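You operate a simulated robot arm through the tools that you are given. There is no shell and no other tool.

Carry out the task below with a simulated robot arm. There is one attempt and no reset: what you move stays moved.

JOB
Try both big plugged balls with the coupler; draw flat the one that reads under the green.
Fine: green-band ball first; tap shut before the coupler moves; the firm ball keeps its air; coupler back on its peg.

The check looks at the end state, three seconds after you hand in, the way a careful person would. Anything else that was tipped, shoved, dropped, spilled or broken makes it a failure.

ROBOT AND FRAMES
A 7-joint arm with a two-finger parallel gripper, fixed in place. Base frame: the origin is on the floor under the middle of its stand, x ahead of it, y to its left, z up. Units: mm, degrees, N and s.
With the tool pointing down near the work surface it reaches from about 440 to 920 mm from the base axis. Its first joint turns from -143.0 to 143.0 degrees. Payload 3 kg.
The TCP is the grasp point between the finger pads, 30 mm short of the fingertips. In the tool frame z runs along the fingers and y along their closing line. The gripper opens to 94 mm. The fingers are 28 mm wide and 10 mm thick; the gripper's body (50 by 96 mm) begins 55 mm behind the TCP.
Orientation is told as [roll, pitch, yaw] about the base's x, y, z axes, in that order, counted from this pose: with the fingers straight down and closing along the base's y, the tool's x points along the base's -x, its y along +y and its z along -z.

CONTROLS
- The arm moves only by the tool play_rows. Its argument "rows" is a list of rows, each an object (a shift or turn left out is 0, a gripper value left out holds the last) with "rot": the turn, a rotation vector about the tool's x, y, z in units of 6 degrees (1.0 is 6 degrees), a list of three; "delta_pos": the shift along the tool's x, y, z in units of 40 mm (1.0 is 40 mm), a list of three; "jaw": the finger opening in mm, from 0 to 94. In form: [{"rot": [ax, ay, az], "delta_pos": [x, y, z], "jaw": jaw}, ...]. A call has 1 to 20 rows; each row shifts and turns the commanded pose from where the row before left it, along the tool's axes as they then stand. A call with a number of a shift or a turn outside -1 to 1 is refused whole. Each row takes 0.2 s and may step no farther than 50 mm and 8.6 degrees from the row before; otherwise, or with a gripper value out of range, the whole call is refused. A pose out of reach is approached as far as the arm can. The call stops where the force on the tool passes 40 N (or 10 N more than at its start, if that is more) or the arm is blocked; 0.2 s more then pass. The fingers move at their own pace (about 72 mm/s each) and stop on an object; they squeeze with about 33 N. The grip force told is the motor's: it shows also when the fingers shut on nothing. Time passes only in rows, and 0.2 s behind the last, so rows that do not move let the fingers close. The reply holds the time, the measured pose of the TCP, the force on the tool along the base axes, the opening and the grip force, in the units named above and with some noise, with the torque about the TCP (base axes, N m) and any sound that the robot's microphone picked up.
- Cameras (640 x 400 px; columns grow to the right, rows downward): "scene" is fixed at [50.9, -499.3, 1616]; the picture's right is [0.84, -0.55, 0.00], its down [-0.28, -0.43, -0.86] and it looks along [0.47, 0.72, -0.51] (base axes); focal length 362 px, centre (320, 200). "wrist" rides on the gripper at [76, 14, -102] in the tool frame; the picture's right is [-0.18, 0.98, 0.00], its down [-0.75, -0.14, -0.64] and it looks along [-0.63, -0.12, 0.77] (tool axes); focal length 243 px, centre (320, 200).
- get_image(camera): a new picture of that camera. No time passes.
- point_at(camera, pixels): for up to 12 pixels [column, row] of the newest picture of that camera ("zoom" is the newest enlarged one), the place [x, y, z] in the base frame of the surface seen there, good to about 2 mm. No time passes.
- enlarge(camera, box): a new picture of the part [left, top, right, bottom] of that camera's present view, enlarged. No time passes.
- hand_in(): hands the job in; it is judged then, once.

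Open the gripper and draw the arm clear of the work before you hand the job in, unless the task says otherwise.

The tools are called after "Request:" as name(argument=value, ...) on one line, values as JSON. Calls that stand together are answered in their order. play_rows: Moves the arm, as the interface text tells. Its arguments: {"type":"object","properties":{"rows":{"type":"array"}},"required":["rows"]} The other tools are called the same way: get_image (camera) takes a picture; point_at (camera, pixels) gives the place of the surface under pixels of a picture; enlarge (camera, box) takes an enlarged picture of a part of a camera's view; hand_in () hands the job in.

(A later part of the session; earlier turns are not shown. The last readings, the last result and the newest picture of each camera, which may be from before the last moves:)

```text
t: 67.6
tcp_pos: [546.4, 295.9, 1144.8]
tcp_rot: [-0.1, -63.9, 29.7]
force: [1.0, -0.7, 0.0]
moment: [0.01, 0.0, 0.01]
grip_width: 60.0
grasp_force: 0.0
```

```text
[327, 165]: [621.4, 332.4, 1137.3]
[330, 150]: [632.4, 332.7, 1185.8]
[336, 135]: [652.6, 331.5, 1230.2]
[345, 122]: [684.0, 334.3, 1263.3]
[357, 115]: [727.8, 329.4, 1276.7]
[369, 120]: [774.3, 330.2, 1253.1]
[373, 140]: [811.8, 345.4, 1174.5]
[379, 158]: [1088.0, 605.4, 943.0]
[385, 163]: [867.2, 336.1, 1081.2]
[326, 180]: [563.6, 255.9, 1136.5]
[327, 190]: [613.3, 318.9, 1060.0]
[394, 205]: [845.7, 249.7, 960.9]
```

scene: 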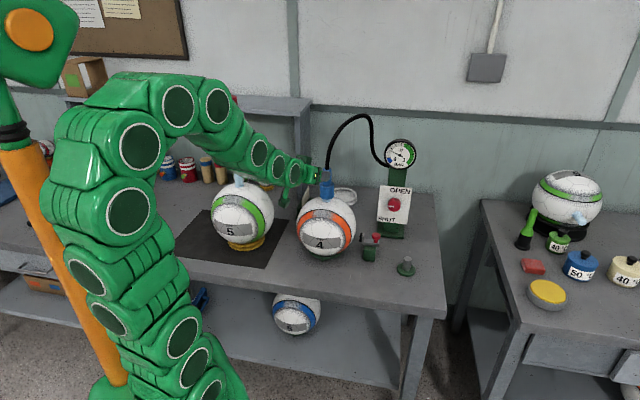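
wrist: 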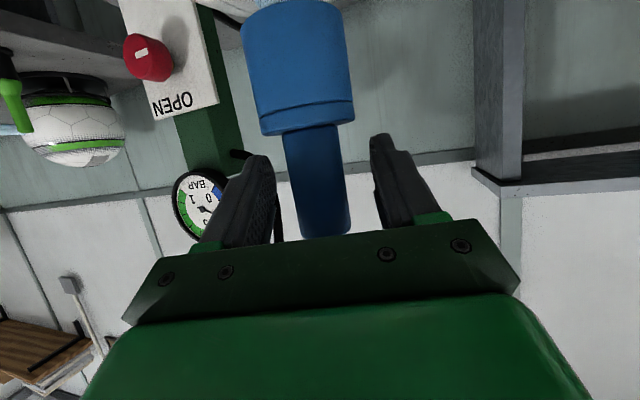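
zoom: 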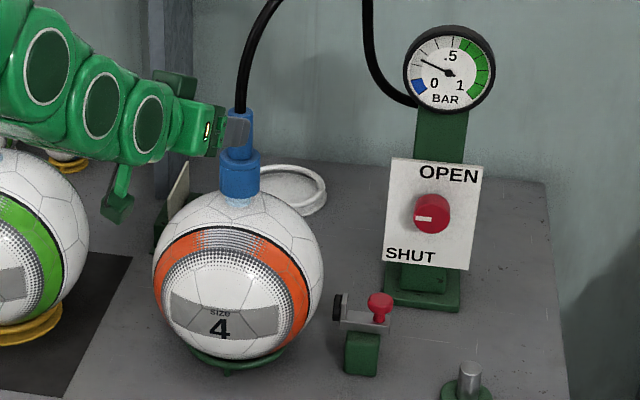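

The hose now runs in the y≈330–345 plane, clear of the panel front. I retreat to free space at the right-front and take the same tested knob orientation.

Request:
play_rows(rows=[{"delta_pos": [-0.008, -0.925, -0.409]}, {"delta_pos": [-0.008, -0.925, -0.409]}, {"delta_pos": [-0.008, -0.925, -0.409]}, {"delta_pos": [-0.008, -0.925, -0.409]}, {"delta_pos": [-0.008, -0.925, -0.409]}, {"delta_pos": [-0.008, -0.925, -0.409], "jaw": 70}, {"rot": [0.734, 0, 0.36]}, {"rot": [0, -0.25, 0]}])

Request:
get_image(camera="scene")

```text
t: 69.4
tcp_pos: [580.8, 61.1, 1187.8]
tcp_rot: [-0.2, -65.4, 24.8]
force: [0.3, 0.6, 0.2]
moment: [0.01, -0.02, 0.03]
grip_width: 69.9
grasp_force: 0.1
```

```text
taken
```

scene: 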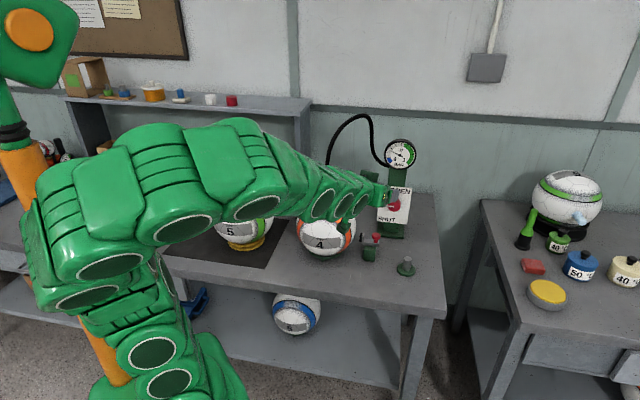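

In free space with yaw 24.8°, tilt 24.6°. Now the −46° roll.

Request:
play_rows(rows=[{"rot": [0, 0, -0.9625]}, {"rot": [0, 0, -0.9625]}, {"rot": [0, 0, -0.9625]}, {"rot": [0, 0, -0.9625]}, {"rot": [0, 0, -0.9625]}, {"rot": [0, 0, -0.9625]}, {"rot": [0, 0, -0.9625]}, {"rot": [0, 0, -0.9625]}])

Request:
get_image(camera="scene")

```text
t: 71.2
tcp_pos: [582.1, 59.9, 1188.8]
tcp_rot: [-57.7, -38.9, 93.1]
force: [0.2, 1.1, -0.3]
moment: [-0.01, -0.02, -0.02]
grip_width: 69.8
grasp_force: 0.1
```

```text
taken
```

scene: 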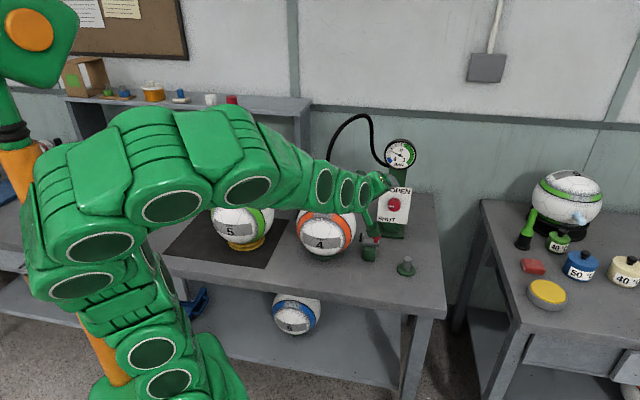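

Next I trim the roll by +3.4° (pads parallel to the knob axis) and descend to the pre-approach point 150 mm off the knob.

Request:
play_rows(rows=[{"rot": [0, 0, 0.56]}, {"delta_pos": [0.056, 0.361, 0.83]}, {"delta_pos": [0.056, 0.361, 0.83]}, {"delta_pos": [0.056, 0.361, 0.83]}, {"delta_pos": [0.056, 0.361, 0.83]}, {"delta_pos": [0.056, 0.361, 0.83]}, {"delta_pos": [0.056, 0.361, 0.83]}, {"delta_pos": [0.056, 0.361, 0.83]}, {}])

Request:
get_image(camera="scene")

Request:
get_image(camera="wrist")

```text
t: 73.2
tcp_pos: [715.6, 194.1, 1014.5]
tcp_rot: [-56.1, -41.7, 90.6]
force: [-0.1, 0.5, 0.6]
moment: [0.0, 0.02, 0.01]
grip_width: 70.2
grasp_force: 0.0
```

```text
taken
```

scene: 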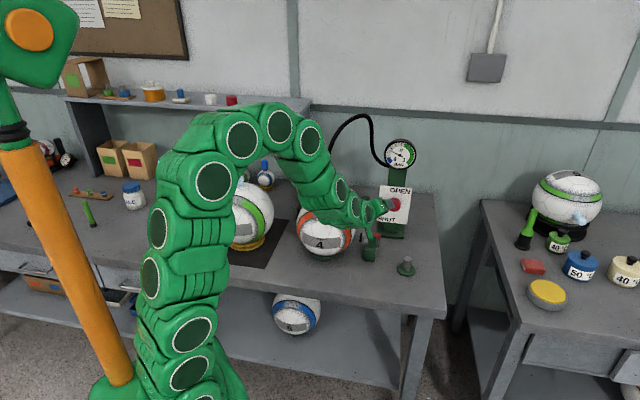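

```text
taken
```

wrist: 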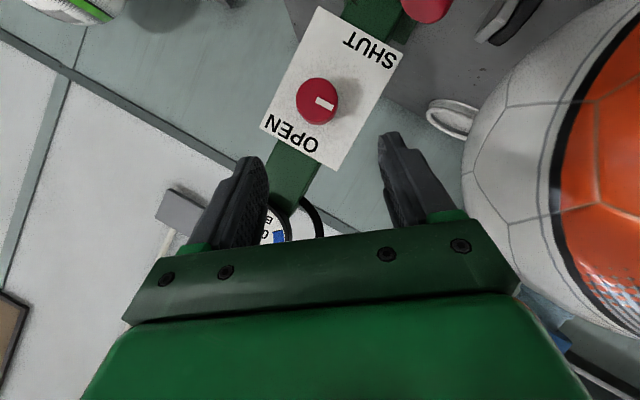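

The knob is at (318,98) as before and the hose is away. I move in 148 mm to straddle the knob.

Request:
play_rows(rows=[{"delta_pos": [-0.008, -0.032, 0.9275]}, {"delta_pos": [-0.008, -0.032, 0.9275]}, {"delta_pos": [-0.008, -0.032, 0.9275]}, {"delta_pos": [-0.008, -0.032, 0.9275]}, {}])

Request:
get_image(camera="wrist")

```text
t: 74.4
tcp_pos: [839.7, 246.5, 958.3]
tcp_rot: [-56.1, -41.7, 90.4]
force: [0.2, -0.5, -0.4]
moment: [0.02, -0.01, 0.01]
grip_width: 70.0
grasp_force: 0.1
```

```text
taken
```

wrist: 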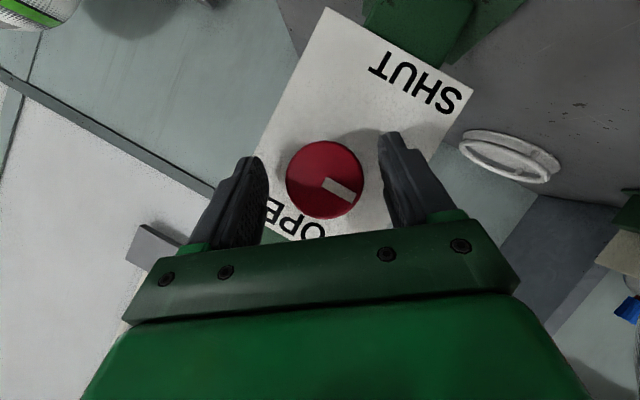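

Well centred. Closing on the knob.

Request:
play_rows(rows=[{"jaw": 20}, {"jaw": 20}, {}])

```text
t: 75.2
tcp_pos: [839.7, 248.7, 956.9]
tcp_rot: [-55.9, -41.6, 90.6]
force: [-26.1, 15.6, -13.9]
moment: [0.29, -0.18, -0.27]
grip_width: 43.6
grasp_force: 45.3
```

Side load ~30 N along tool +y; I shift 1.6 mm to relieve it and then start turning clockwise 10°.

Request:
play_rows(rows=[{"delta_pos": [0, 0.04, 0]}, {}, {"rot": [-0.442, 0.002, 0.706]}, {"rot": [-0.442, 0.002, 0.706]}, {}])

Request:
get_image(camera="wrist")

Request:
enlarge(camera="scene", box=[370, 130, 430, 170])

```text
t: 76.4
tcp_pos: [840.0, 247.4, 958.7]
tcp_rot: [-45.1, -48.2, 82.9]
force: [-10.5, 9.1, -26.4]
moment: [-0.58, 0.62, -1.23]
grip_width: 43.3
grasp_force: 44.9
```

```text
taken
```

wrist: 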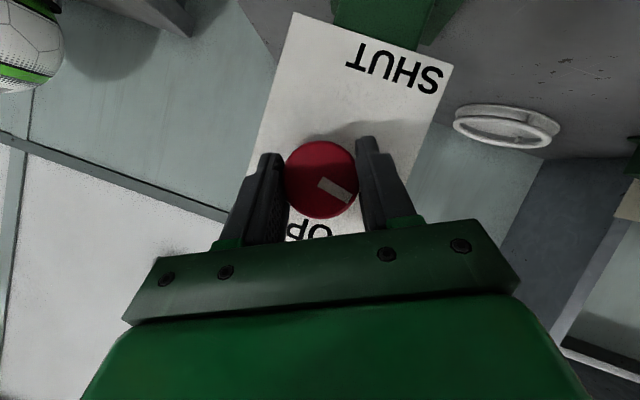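

```text
10.00 times, centred on (400, 150) of scene
```

zoom: 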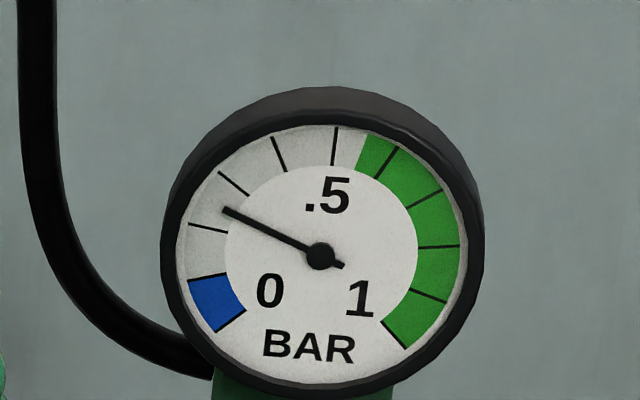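

The knob turns with the gripper (pointer keeps its place between the fingers while the panel rotated). I trim the offset and turn another 20°.

Request:
play_rows(rows=[{"delta_pos": [0.015, 0.03, 0]}, {"rot": [-0.442, 0.002, 0.706]}, {"rot": [-0.442, 0.002, 0.706]}, {"rot": [-0.442, 0.002, 0.706]}, {"rot": [-0.442, 0.002, 0.706]}, {}])

Request:
get_image(camera="wrist")

Request:
enlarge(camera="scene", box=[370, 130, 430, 170])

```text
t: 77.8
tcp_pos: [841.0, 246.7, 958.9]
tcp_rot: [-15.1, -57.0, 58.7]
force: [-0.3, -11.3, -0.5]
moment: [-0.55, 0.52, -1.17]
grip_width: 43.1
grasp_force: 45.5
```

```text
taken
```

wrist: 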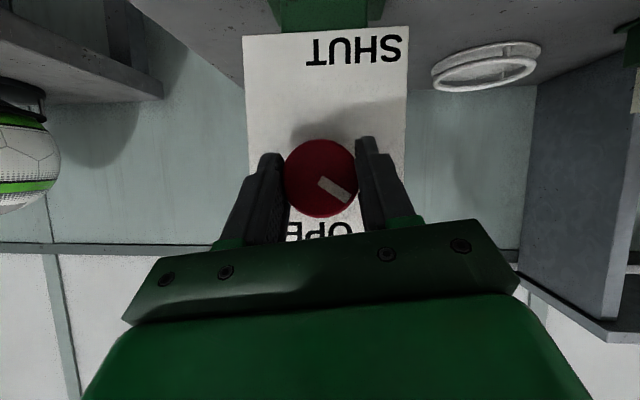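

```text
10.00 times, centred on (400, 150) of scene
```

zoom: 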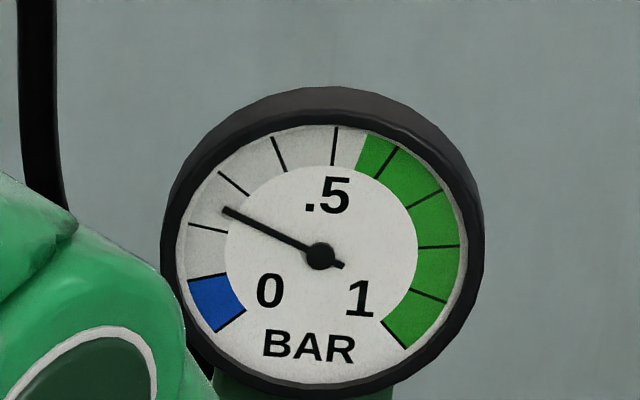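

30° turned, forces low, gauge still ≈0.24. Continuing another 25° clockwise.

Request:
play_rows(rows=[{"rot": [-0.442, 0.002, 0.706]}, {"rot": [-0.442, 0.002, 0.706]}, {"rot": [-0.442, 0.002, 0.706]}, {"rot": [-0.442, 0.002, 0.706]}, {"rot": [-0.442, 0.002, 0.706]}, {}])

Request:
get_image(camera="wrist")

Request:
get_image(camera="scene")

Request:
enlarge(camera="scene", box=[370, 130, 430, 170])

```text
t: 78.9
tcp_pos: [841.0, 246.8, 957.4]
tcp_rot: [24.1, -55.5, 25.3]
force: [8.8, 0.1, -6.5]
moment: [0.06, -0.11, -0.85]
grip_width: 42.7
grasp_force: 45.1
stopped in row 5: the force on the tool passed its limit at 46 N (the readings are from after the stop); the commanded pose is now the measured one
```

```text
taken
```

wrist: 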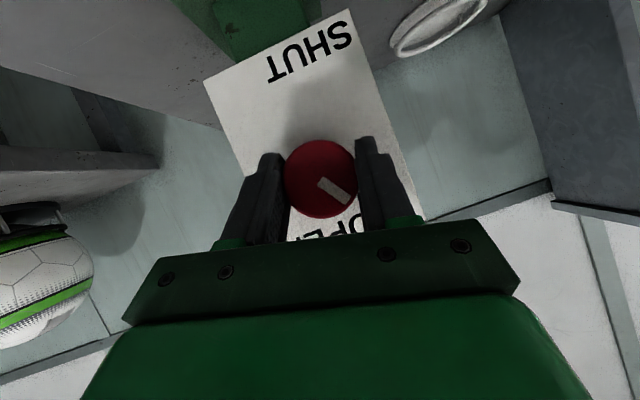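

```text
taken
```

scene: 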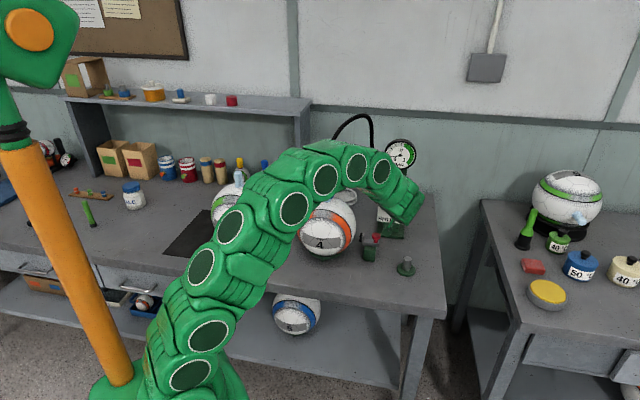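

```text
10.00 times, centred on (400, 150) of scene
```

zoom: 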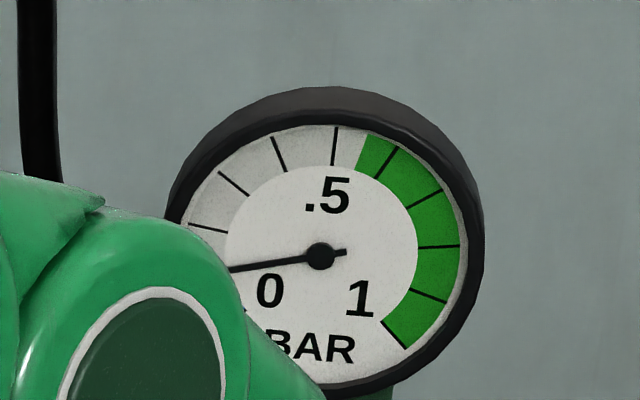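

The gauge has dropped to ≈0.12 and is falling: the tap is open and ball 4 is being drawn down. I hold still and watch gauge and ball.

Request:
play_rows(rows=[{}, {}, {}, {}, {}])

Request:
enlarge(camera="scene", box=[370, 130, 430, 170])

Request:
enlarge(camera="scene", box=[280, 150, 420, 270])

```text
t: 80.1
tcp_pos: [841.4, 247.0, 958.6]
tcp_rot: [24.0, -55.5, 25.4]
force: [14.7, -1.2, -9.2]
moment: [-0.35, 0.29, -1.38]
grip_width: 42.6
grasp_force: 45.5
```

```text
10.00 times, centred on (400, 150) of scene
```

zoom: 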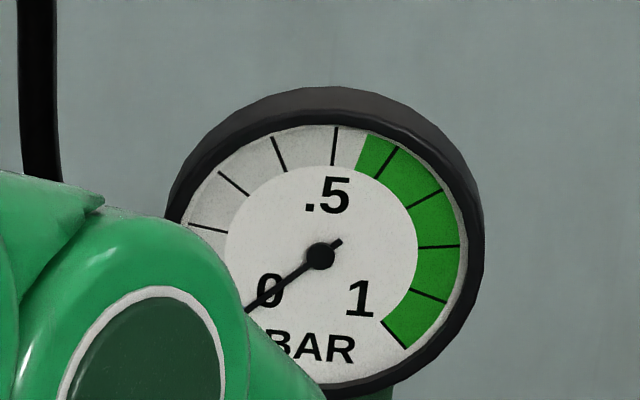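

```text
3.33 times, centred on (350, 210) of scene
```

zoom: 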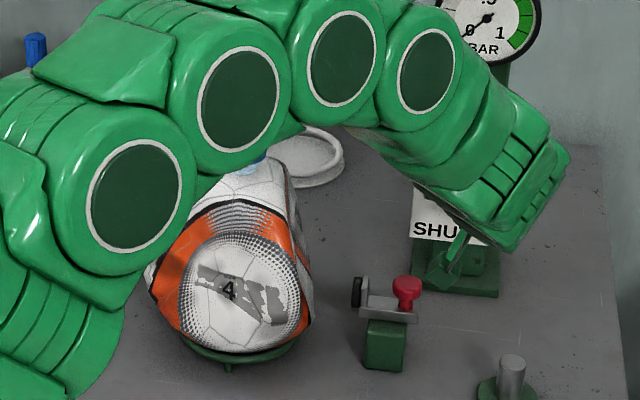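

Ball 4 is collapsing and the gauge is at ~0. I wait a couple more seconds to be sure it goes fully flat.

Request:
play_rows(rows=[{}, {}, {}, {}, {}, {}, {}, {}, {}, {}])

Request:
enlarge(camera="scene", box=[370, 130, 430, 170])

Request:
enlarge(camera="scene", box=[280, 150, 420, 270])

```text
t: 82.3
tcp_pos: [840.8, 245.6, 959.1]
tcp_rot: [24.1, -55.6, 25.4]
force: [15.7, -5.1, -8.9]
moment: [-0.53, 0.43, -1.37]
grip_width: 43.0
grasp_force: 45.4
```

```text
10.00 times, centred on (400, 150) of scene
```

zoom: 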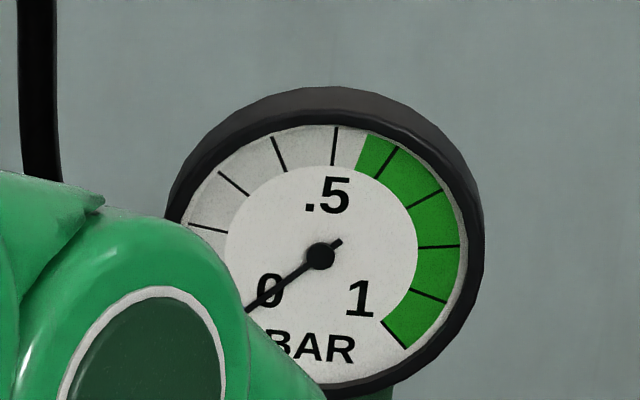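

```text
3.33 times, centred on (350, 210) of scene
```

zoom: 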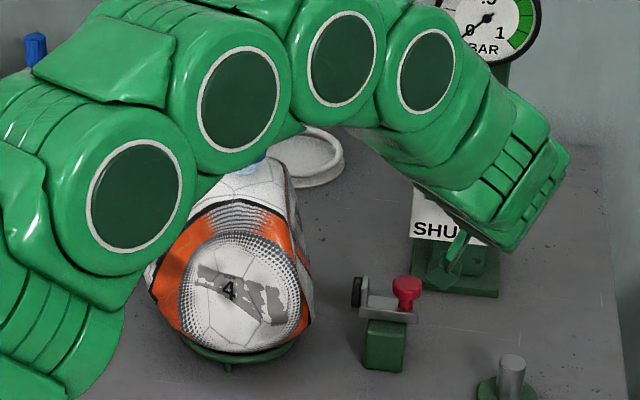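

The ball no longer changes and the gauge rests at 0: it is drawn flat. Now I turn the tap back counter-clockwise toward SHUT, first 25°.

Request:
play_rows(rows=[{"rot": [0.442, -0.002, -0.706]}, {"rot": [0.442, -0.002, -0.706]}, {"rot": [0.442, -0.002, -0.706]}, {"rot": [0.442, -0.002, -0.706]}, {"rot": [0.442, -0.002, -0.706]}, {}])

Request:
get_image(camera="wrist")

```text
t: 83.7
tcp_pos: [839.6, 247.0, 958.7]
tcp_rot: [-21.4, -56.1, 63.7]
force: [-19.9, 3.0, 0.7]
moment: [-0.2, 0.26, -0.83]
grip_width: 42.9
grasp_force: 45.2
```

```text
taken
```

wrist: 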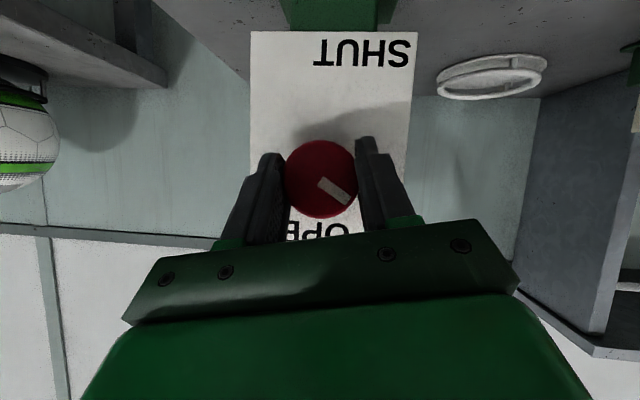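

Turning back smoothly. Another 25° brings it near the stop.

Request:
play_rows(rows=[{"rot": [0.442, -0.002, -0.706]}, {"rot": [0.442, -0.002, -0.706]}, {"rot": [0.442, -0.002, -0.706]}, {"rot": [0.442, -0.002, -0.706]}, {"rot": [0.442, -0.002, -0.706]}, {}])

Request:
get_image(camera="wrist")

```text
t: 84.5
tcp_pos: [839.4, 246.8, 958.2]
tcp_rot: [-42.4, -49.4, 80.7]
force: [-11.3, 2.6, 5.6]
moment: [-0.11, 0.13, -1.83]
grip_width: 42.6
grasp_force: 45.3
stopped in row 4: the force on the tool passed its limit at 44 N (the readings are from after the stop); the commanded pose is now the measured one
```

```text
taken
```

wrist: 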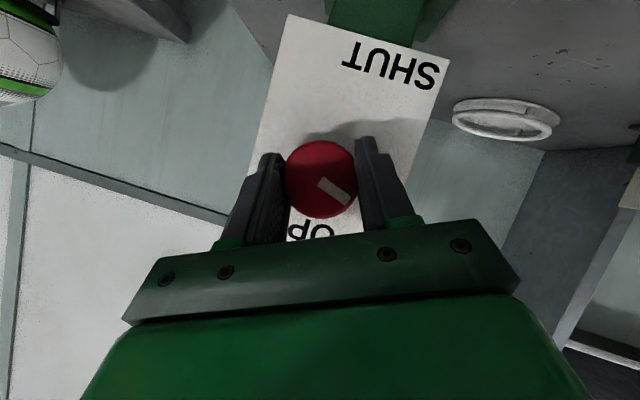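

A side-force stop, pose reset. About 12° remain; I continue in small steps.

Request:
play_rows(rows=[{"rot": [0.442, -0.002, -0.706]}, {}, {"rot": [0.442, -0.002, -0.706]}, {}])

Request:
get_image(camera="wrist")

Request:
enlarge(camera="wrist", box=[250, 0, 450, 240])

```text
t: 85.2
tcp_pos: [839.7, 247.6, 957.9]
tcp_rot: [-49.2, -46.1, 85.7]
force: [-22.1, 0.5, 5.9]
moment: [0.21, -0.11, -0.9]
grip_width: 42.6
grasp_force: 45.0
stopped in row 3: the force on the tool passed its limit at 42 N (the readings are from after the stop); the commanded pose is now the measured one
```

```text
taken
```

wrist: 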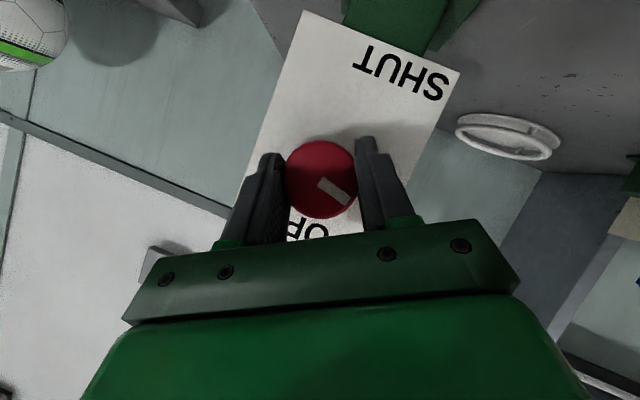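

```text
1.67 times, centred on (350, 120) of wrist
```

zoom: 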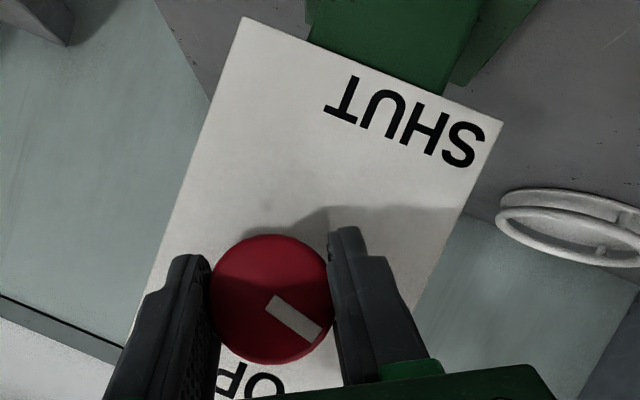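

The pointer is still ~10° short of horizontal-left. I relieve the axial push (back 1.2 mm) and continue 10°.

Request:
play_rows(rows=[{"delta_pos": [0, 0.015, -0.03]}, {}, {"rot": [0.265, -0.001, -0.424]}, {"rot": [0.265, -0.001, -0.424]}, {}, {"rot": [0.265, -0.001, -0.424]}, {"rot": [0.265, -0.001, -0.424]}, {}])

Request:
enlarge(camera="wrist", box=[250, 0, 450, 240])

```text
t: 86.7
tcp_pos: [838.3, 248.1, 958.2]
tcp_rot: [-59.7, -38.9, 92.9]
force: [10.9, 3.2, -5.0]
moment: [0.58, -0.59, -1.44]
grip_width: 42.7
grasp_force: 45.4
stopped in row 7: the force on the tool passed its limit at 42 N (the readings are from after the stop); the commanded pose is now the measured one
```

```text
1.67 times, centred on (350, 120) of wrist
```

zoom: 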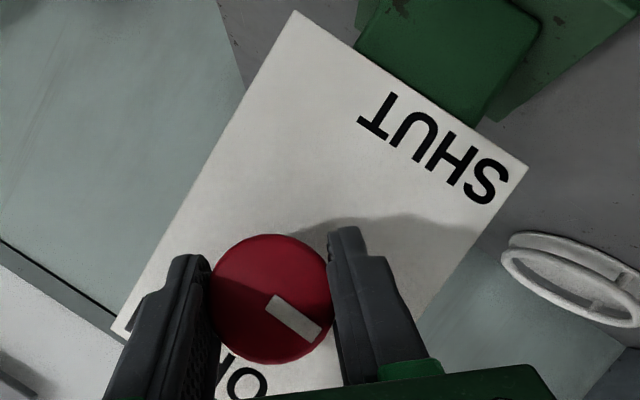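

The pointer now looks parallel with the panel's edge. I turn 6° more to feel the stop.

Request:
play_rows(rows=[{"rot": [0.265, -0.001, -0.424]}, {}, {"rot": [0.265, -0.001, -0.424]}, {}])

Request:
enlarge(camera="wrist", box=[250, 0, 450, 240])

```text
t: 87.7
tcp_pos: [838.1, 248.3, 958.0]
tcp_rot: [-64.7, -34.3, 95.9]
force: [-7.9, 3.4, -2.8]
moment: [1.17, 0.39, -0.74]
grip_width: 42.7
grasp_force: 44.9
```

```text
1.67 times, centred on (350, 120) of wrist
```

zoom: 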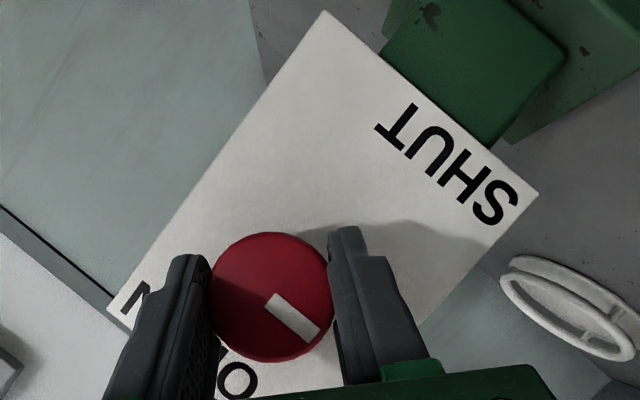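

Torque about the knob axis reached ~1.1 N m with the pointer fixed at horizontal-left: the tap is shut against its stop. I release and back out.

Request:
play_rows(rows=[{"jaw": 70}, {"jaw": 70}, {"delta_pos": [0, 0, -0.5]}, {"delta_pos": [0, 0, -0.93]}, {"delta_pos": [0, 0, -0.93]}, {"delta_pos": [0, 0, -0.93]}])

Request:
get_image(camera="scene")

Request:
get_image(camera="wrist")

Request:
enlarge(camera="scene", box=[350, 130, 440, 250])

```text
t: 89.1
tcp_pos: [724.5, 204.9, 1005.2]
tcp_rot: [-64.7, -34.4, 95.8]
force: [0.7, 0.2, -0.5]
moment: [0.02, 0.02, -0.01]
grip_width: 70.2
grasp_force: 0.1
```

```text
taken
```

scene: 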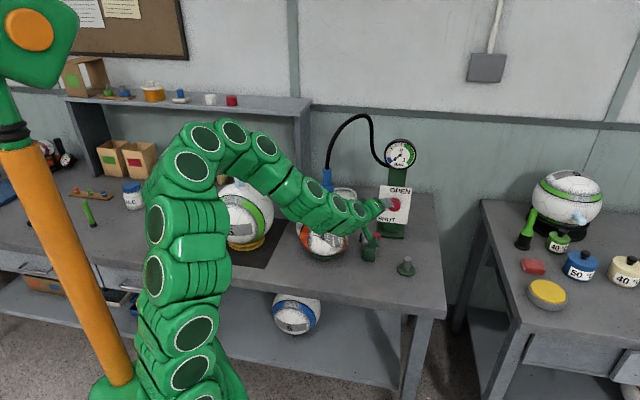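

```text
taken
```

wrist: 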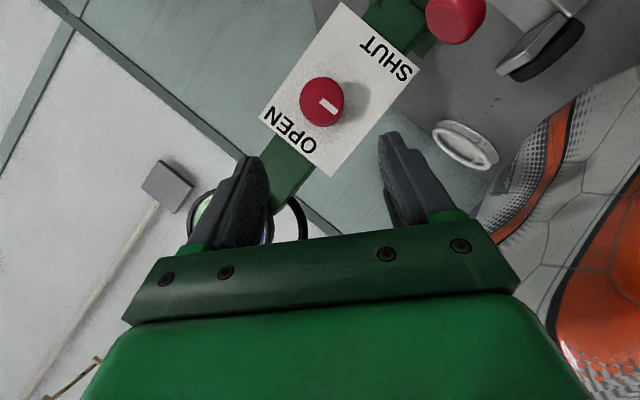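

```text
3.33 times, centred on (395, 190) of scene
```

zoom: 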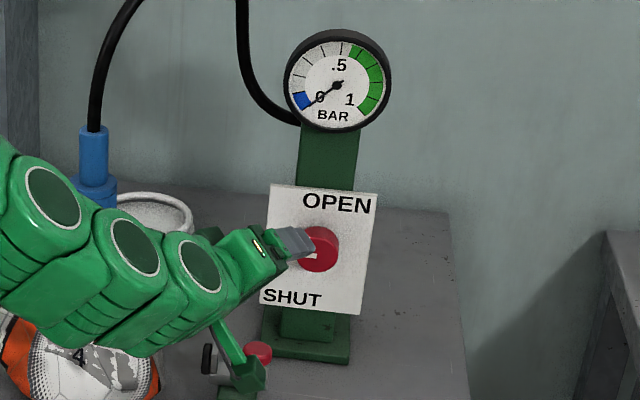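

Tap shut, gauge 0, coupler still on ball 4. I back away and re-level the hand to see ball 4 and its coupler clearly.

Request:
play_rows(rows=[{"delta_pos": [-0.02, -0.569, -0.782]}, {"delta_pos": [-0.02, -0.569, -0.782]}, {"delta_pos": [-0.02, -0.569, -0.782]}, {"delta_pos": [-0.02, -0.569, -0.782]}, {"rot": [-0.354, 0.0013, 0.565]}, {"rot": [-0.354, 0.0013, 0.565]}, {"rot": [0, 0, 0.892]}, {"rot": [0, 0, 0.892]}, {"rot": [0, 0, 0.892]}, {"rot": [0, 0, 0.892]}, {"rot": [0, 0, 0.892]}, {"rot": [0, 0, 0.892]}, {"rot": [0, 0, 0.892]}, {"rot": [0, 0, 0.892]}])

Request:
get_image(camera="scene")

```text
t: 92.1
tcp_pos: [657.4, 122.5, 1118.6]
tcp_rot: [-4.7, -66.1, 29.0]
force: [0.1, 0.5, 0.0]
moment: [0.01, 0.02, 0.02]
grip_width: 70.1
grasp_force: 0.0
```

```text
taken
```

scene: 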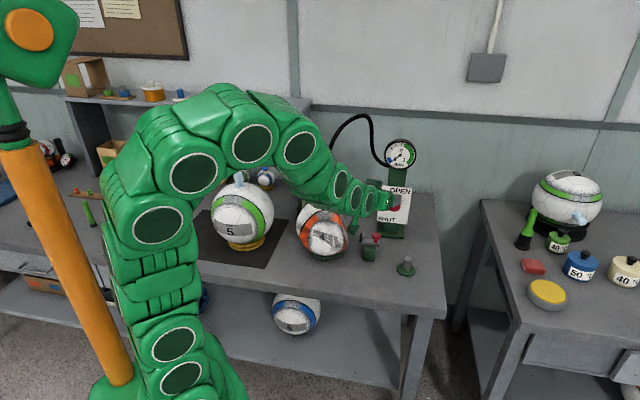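

I level the roll and move to a stand-off behind ball 4's coupler (yaw ≈30°), which also clears the scene camera's view.

Request:
play_rows(rows=[{"rot": [0, 0, 0.35]}, {"delta_pos": [-0.17, 0.98, -0.258]}, {"delta_pos": [-0.17, 0.98, -0.258]}, {"delta_pos": [-0.17, 0.98, -0.258]}, {"delta_pos": [-0.17, 0.98, -0.258]}, {"delta_pos": [-0.17, 0.98, -0.258]}, {"rot": [-0.885, 0, -0.39]}, {}])

Request:
get_image(camera="scene")

Request:
enlarge(camera="scene", box=[280, 150, 400, 270])

```text
t: 93.9
tcp_pos: [547.5, 289.9, 1169.6]
tcp_rot: [-0.2, -66.0, 29.8]
force: [-1.1, -0.1, -0.2]
moment: [-0.01, -0.02, -0.01]
grip_width: 70.0
grasp_force: 0.0
```

```text
taken
```

scene: 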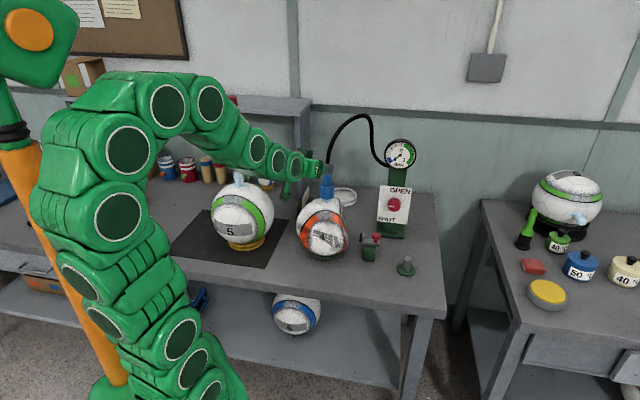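

```text
3.33 times, centred on (340, 210) of scene
```

zoom: 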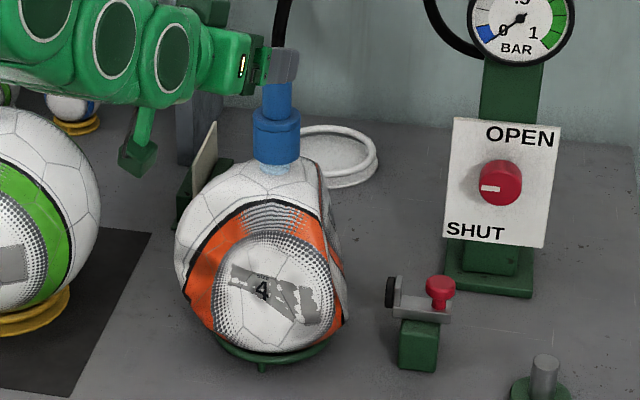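

Ball 4 has caved in, gauge at 0, pointer at SHUT, coupler still upright on its plug. I measure the coupler now.

Request:
enlarge(camera="scene", box=[290, 145, 360, 215])

```text
5.71 times, centred on (325, 180) of scene
```

zoom: 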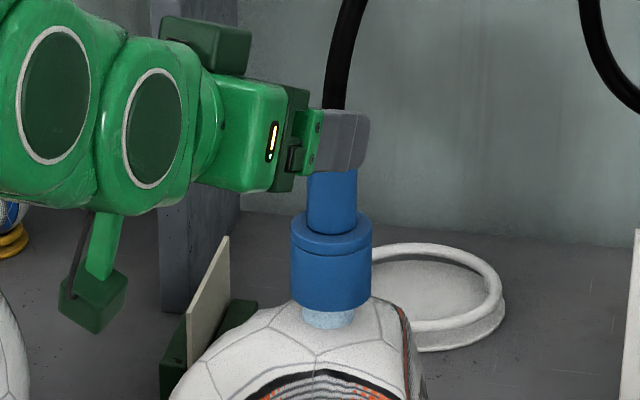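

Request:
point_at(camera="zoom", pixels=[[332, 185], [332, 200], [332, 215], [332, 240], [332, 260], [332, 280], [332, 295], [330, 318], [312, 200], [353, 200], [300, 270], [365, 270]])

```text
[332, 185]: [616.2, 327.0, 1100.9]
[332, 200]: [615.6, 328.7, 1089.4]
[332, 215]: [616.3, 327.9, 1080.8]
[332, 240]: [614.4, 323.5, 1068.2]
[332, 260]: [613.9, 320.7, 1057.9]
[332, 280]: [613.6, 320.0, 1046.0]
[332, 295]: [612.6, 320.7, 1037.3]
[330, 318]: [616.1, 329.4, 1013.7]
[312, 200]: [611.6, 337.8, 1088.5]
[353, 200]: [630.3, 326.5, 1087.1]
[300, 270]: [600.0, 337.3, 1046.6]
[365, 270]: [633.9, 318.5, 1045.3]
```

Coupler axis ≈ (625.8,340.5), unchanged. I line up 110 mm behind it and slide in along the tool axis with open jaws.

Request:
play_rows(rows=[{"delta_pos": [0.578, 0.1275, 0.053]}, {}, {"delta_pos": [0, 0, 0.917]}, {"delta_pos": [0, 0, 0.917]}])

Request:
get_image(camera="wrist")

Request:
enlarge(camera="scene", box=[290, 145, 360, 215])

```text
t: 94.9
tcp_pos: [601.4, 324.9, 1121.3]
tcp_rot: [-0.1, -66.1, 29.7]
force: [-0.8, 1.4, -0.5]
moment: [0.01, 0.02, 0.0]
grip_width: 69.9
grasp_force: 0.0
out of reach, approached as far as the arm can: row 1
```

```text
taken
```

wrist: 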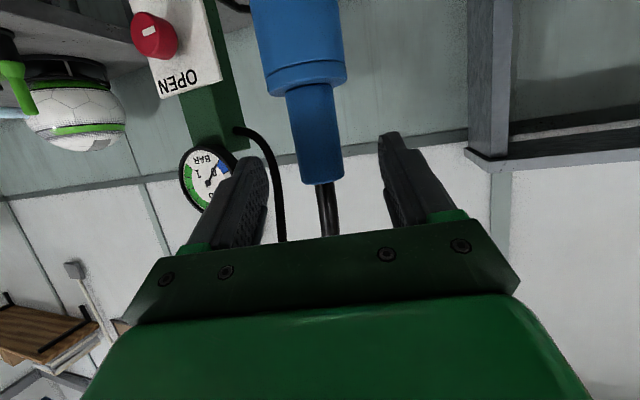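

```text
5.71 times, centred on (325, 180) of scene
```

zoom: 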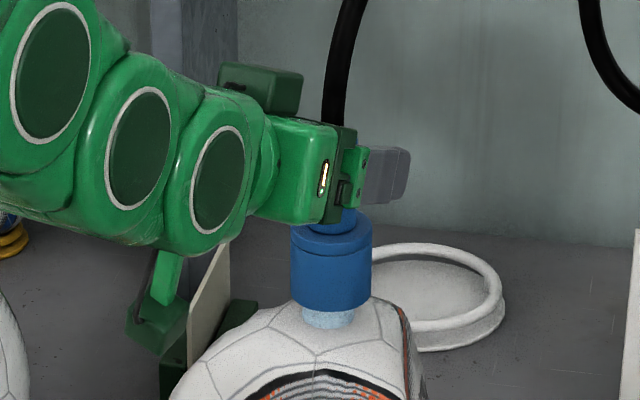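

The coupler is between the fingers. I finish the approach to (625.5,340.5,1103).

Request:
play_rows(rows=[{"delta_pos": [0.0625, 0.02, 0.42]}, {"delta_pos": [0.0625, 0.02, 0.42]}, {}])

Request:
get_image(camera="wrist")

Request:
enlarge(camera="scene", box=[290, 145, 360, 215])

```text
t: 95.7
tcp_pos: [624.4, 339.5, 1101.7]
tcp_rot: [-0.1, -66.1, 29.9]
force: [0.4, 0.1, 0.0]
moment: [-0.02, -0.02, 0.01]
grip_width: 69.9
grasp_force: 0.0
```

```text
taken
```

wrist: 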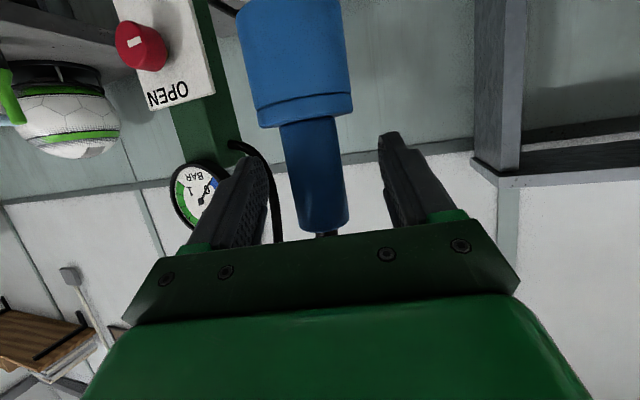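

```text
5.71 times, centred on (325, 180) of scene
```

zoom: 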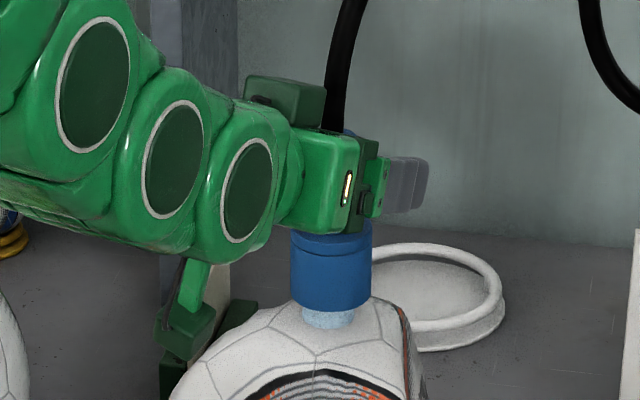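

Same relative position as when I released it. I close the jaws on it.

Request:
play_rows(rows=[{"jaw": 45}, {"jaw": 30}, {"jaw": 20}, {}])

Request:
enlarge(camera="scene", box=[290, 145, 360, 215])

Request:
enlarge(camera="scene", box=[370, 130, 420, 230])

```text
t: 96.7
tcp_pos: [623.7, 340.2, 1101.5]
tcp_rot: [-0.1, -66.2, 29.8]
force: [-0.4, 0.1, 0.1]
moment: [-0.01, 0.0, 0.0]
grip_width: 30.6
grasp_force: 33.3
```

```text
5.71 times, centred on (325, 180) of scene
```

zoom: 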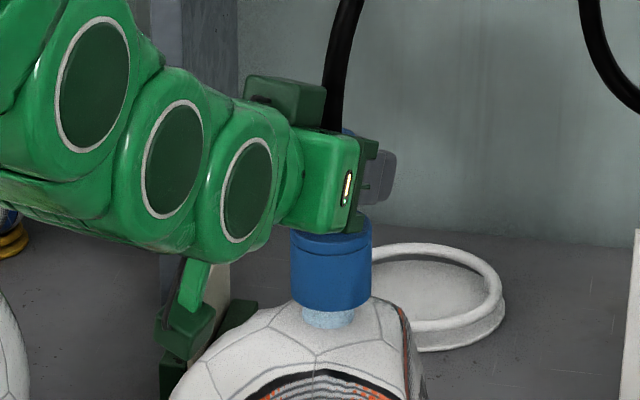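

```text
4.00 times, centred on (395, 180) of scene
```

zoom: 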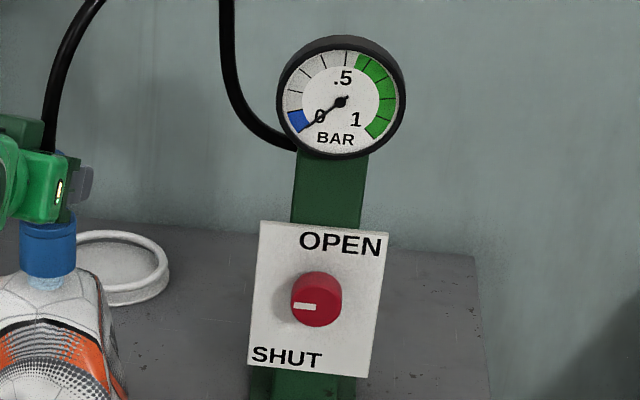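

Gripped (30.6 mm, no load), gauge 0, tap at SHUT. I lift the coupler slowly off ball 4's plug.

Request:
play_rows(rows=[{"delta_pos": [-0.114, 0, -0.051]}, {"delta_pos": [-0.114, 0, -0.051]}, {"delta_pos": [-0.114, 0, -0.051]}, {"delta_pos": [-0.114, 0, -0.051]}, {}])

Request:
enlarge(camera="scene", box=[280, 130, 400, 270])

```text
t: 97.9
tcp_pos: [623.8, 340.5, 1123.0]
tcp_rot: [-0.1, -66.1, 29.7]
force: [0.1, 0.2, -0.4]
moment: [0.04, -0.01, -0.01]
grip_width: 30.6
grasp_force: 33.0
```

```text
2.86 times, centred on (340, 200) of scene
```

zoom: 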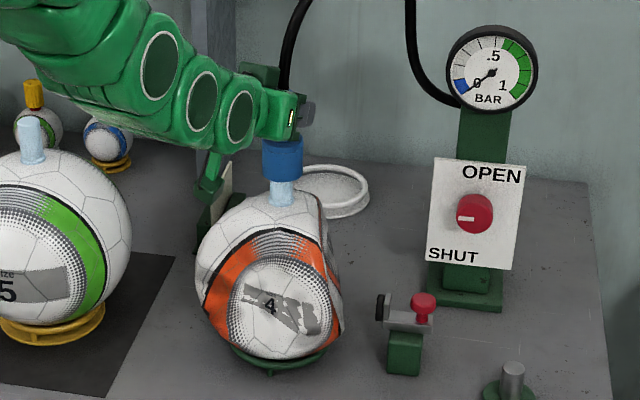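

It comes off with no pull on the ball. Continuing up to z≈1198.

Request:
play_rows(rows=[{"delta_pos": [-0.228, 0, -0.102]}, {"delta_pos": [-0.228, 0, -0.102]}, {"delta_pos": [-0.3425, 0, -0.1525]}, {"delta_pos": [-0.3425, 0, -0.1525]}, {"delta_pos": [-0.57, 0, -0.254]}, {}])

Request:
get_image(camera="scene")

```text
t: 99.3
tcp_pos: [621.3, 341.9, 1197.1]
tcp_rot: [-0.1, -66.0, 29.7]
force: [-0.2, 0.0, -0.3]
moment: [0.0, -0.01, 0.01]
grip_width: 30.4
grasp_force: 33.0
```

```text
taken
```

scene: 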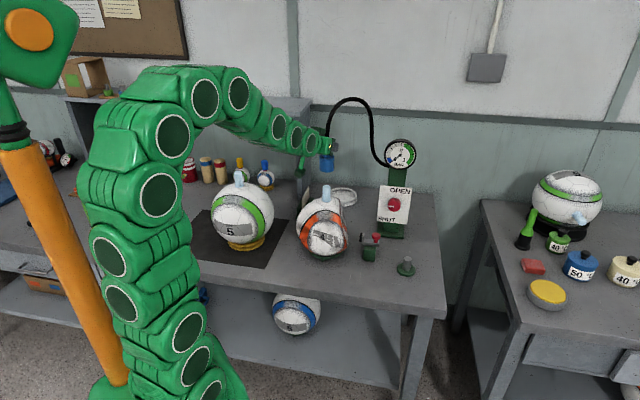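

Ball 4 stays on its stand, and the gauge is 0. I swing right back along the arc toward the peg at this height.

Request:
play_rows(rows=[{"delta_pos": [0, -0.99, 0], "rot": [0.495, 0, 0.22]}, {"delta_pos": [0, -0.99, 0], "rot": [0.495, 0, 0.22]}, {"delta_pos": [0, -0.99, 0], "rot": [0.495, 0, 0.22]}, {"delta_pos": [0, -0.99, 0], "rot": [0.495, 0, 0.22]}, {"delta_pos": [0, -0.99, 0], "rot": [0.495, 0, 0.22]}, {"delta_pos": [0, -0.99, 0], "rot": [0.495, 0, 0.22]}, {}])

Request:
get_image(camera="scene")

```text
t: 100.9
tcp_pos: [711.2, 119.8, 1195.5]
tcp_rot: [0.0, -66.0, 10.2]
force: [0.6, 0.4, -1.1]
moment: [0.01, 0.02, 0.0]
grip_width: 30.9
grasp_force: 33.3
```

```text
taken
```

scene: 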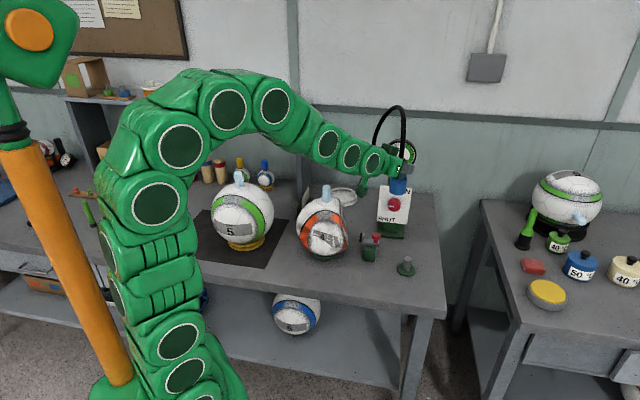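

Now radially outward over the peg, then down to z≈1040.

Request:
play_rows(rows=[{"delta_pos": [-0.31, -0.325, 0.85]}, {"delta_pos": [-0.31, -0.325, 0.85]}, {"delta_pos": [0.856, 0, 0.381]}, {"delta_pos": [0.856, 0, 0.381]}, {"delta_pos": [0.856, 0, 0.381]}, {"delta_pos": [0.856, 0, 0.381]}, {}])

Request:
get_image(camera="scene")

Request:
enlarge(camera="scene", box=[360, 190, 450, 290])

```text
t: 102.5
tcp_pos: [787.0, 108.9, 1042.9]
tcp_rot: [0.0, -66.3, 10.1]
force: [-0.6, 0.1, -1.1]
moment: [0.01, -0.01, 0.02]
grip_width: 30.6
grasp_force: 33.2
```

```text
taken
```

scene: 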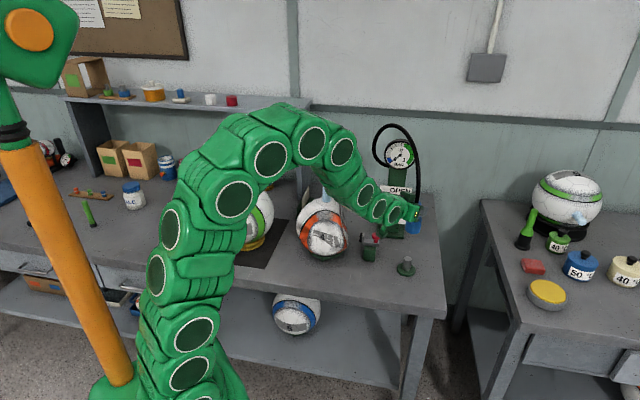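

```text
4.00 times, centred on (405, 240) of scene
```

zoom: 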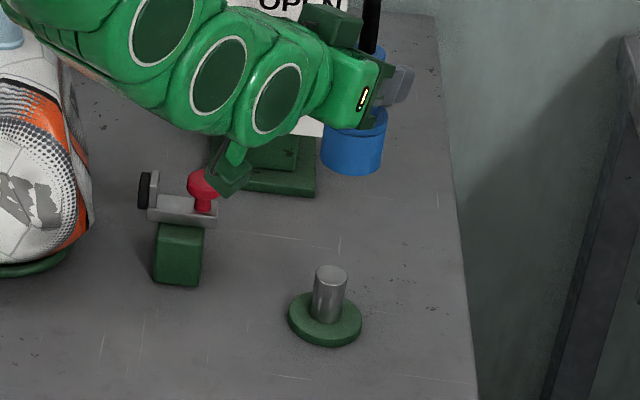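

I measure coupler and peg to align them.

Request:
point_at(camera="zoom", pixels=[[331, 272], [324, 272], [338, 273], [329, 290], [328, 305], [354, 140], [354, 152], [353, 165], [335, 148], [375, 145], [310, 318], [345, 335]])

```text
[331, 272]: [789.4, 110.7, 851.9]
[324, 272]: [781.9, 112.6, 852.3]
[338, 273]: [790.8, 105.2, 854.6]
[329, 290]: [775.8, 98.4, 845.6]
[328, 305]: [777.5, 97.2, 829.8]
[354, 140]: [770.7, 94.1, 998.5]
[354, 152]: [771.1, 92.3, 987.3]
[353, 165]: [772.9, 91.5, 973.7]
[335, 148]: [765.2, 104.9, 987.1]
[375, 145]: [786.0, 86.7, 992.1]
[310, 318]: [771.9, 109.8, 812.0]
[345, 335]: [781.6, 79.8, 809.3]
```

Lateral alignment matches; from the original pickup pose the TCP should be ≈(786,107.7). I trim ~2 mm and lower to just above the peg top.

Request:
play_rows(rows=[{"delta_pos": [0.0173, -0.025, -0.039]}, {"delta_pos": [0.685, 0, 0.305]}, {"delta_pos": [0.685, 0, 0.305]}, {"delta_pos": [0.685, 0, 0.305]}, {}])

Request:
enlarge(camera="scene", box=[370, 210, 440, 280])

Request:
get_image(camera="wrist")

```text
t: 103.7
tcp_pos: [784.5, 106.3, 952.3]
tcp_rot: [0.0, -66.1, 10.2]
force: [-0.2, 0.9, -1.3]
moment: [0.03, -0.01, 0.01]
grip_width: 30.7
grasp_force: 32.8
```

```text
5.71 times, centred on (405, 245) of scene
```

zoom: 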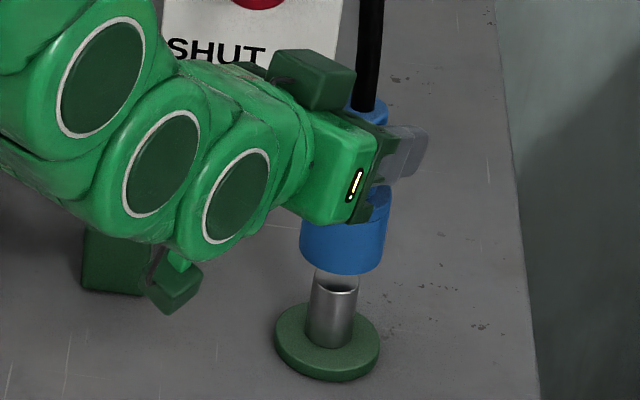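

```text
taken
```

wrist: 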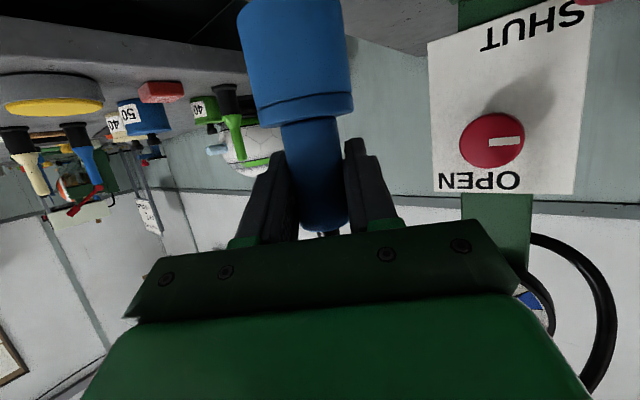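

Request:
point_at(camera="zoom", pixels=[[343, 235], [342, 245], [341, 255], [340, 265], [334, 300], [333, 315], [331, 330], [330, 340], [336, 290]])

```text
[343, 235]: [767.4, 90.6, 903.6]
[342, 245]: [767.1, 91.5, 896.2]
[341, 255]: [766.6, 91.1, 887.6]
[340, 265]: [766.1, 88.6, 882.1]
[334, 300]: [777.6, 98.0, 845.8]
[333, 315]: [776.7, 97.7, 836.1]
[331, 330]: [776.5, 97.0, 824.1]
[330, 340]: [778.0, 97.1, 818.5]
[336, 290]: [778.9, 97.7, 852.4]
```

Within ~1.3 mm in depth; I trim that and lower in 5 mm steps over the peg.

Request:
play_rows(rows=[{"delta_pos": [-0.0135, 0.002, 0.03]}, {"delta_pos": [0.114, 0, 0.051]}, {"delta_pos": [0.114, 0, 0.051]}, {"delta_pos": [0.114, 0, 0.051]}, {"delta_pos": [0.114, 0, 0.051]}, {"delta_pos": [0.114, 0, 0.051]}, {}])

Request:
enlarge(camera="scene", box=[370, 210, 440, 280])

```text
t: 105.3
tcp_pos: [785.6, 104.6, 926.3]
tcp_rot: [0.0, -66.2, 10.2]
force: [0.7, 0.8, -1.0]
moment: [0.02, -0.04, -0.01]
grip_width: 30.8
grasp_force: 33.3
```

```text
5.71 times, centred on (405, 245) of scene
```

zoom: 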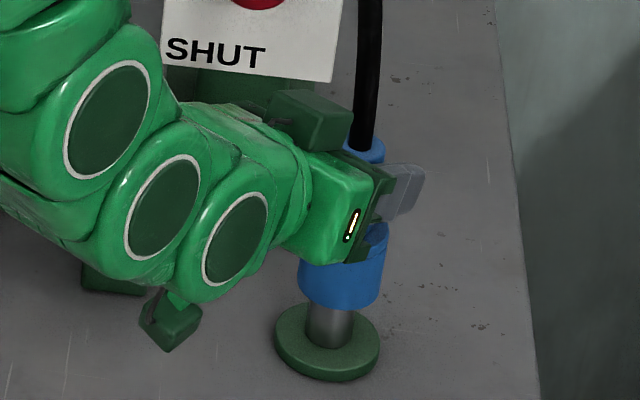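

The coupler is sliding over the peg with no side load. I continue down until it seats.

Request:
play_rows(rows=[{"delta_pos": [0.114, 0, 0.051]}, {"delta_pos": [0.114, 0, 0.051]}, {"delta_pos": [0.114, 0, 0.051]}, {"delta_pos": [0.114, 0, 0.051]}, {}])

Request:
enlarge(camera="scene", box=[370, 210, 440, 280])

```text
t: 106.5
tcp_pos: [786.4, 105.1, 907.9]
tcp_rot: [0.0, -66.2, 10.2]
force: [-0.1, 0.1, -0.6]
moment: [0.02, 0.0, -0.01]
grip_width: 30.8
grasp_force: 33.3
```

```text
5.71 times, centred on (405, 245) of scene
```

zoom: 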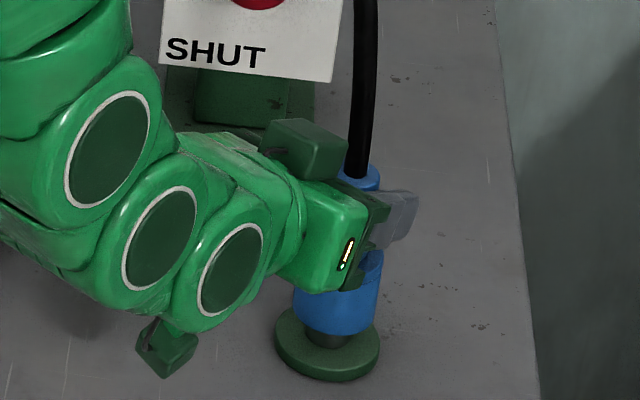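

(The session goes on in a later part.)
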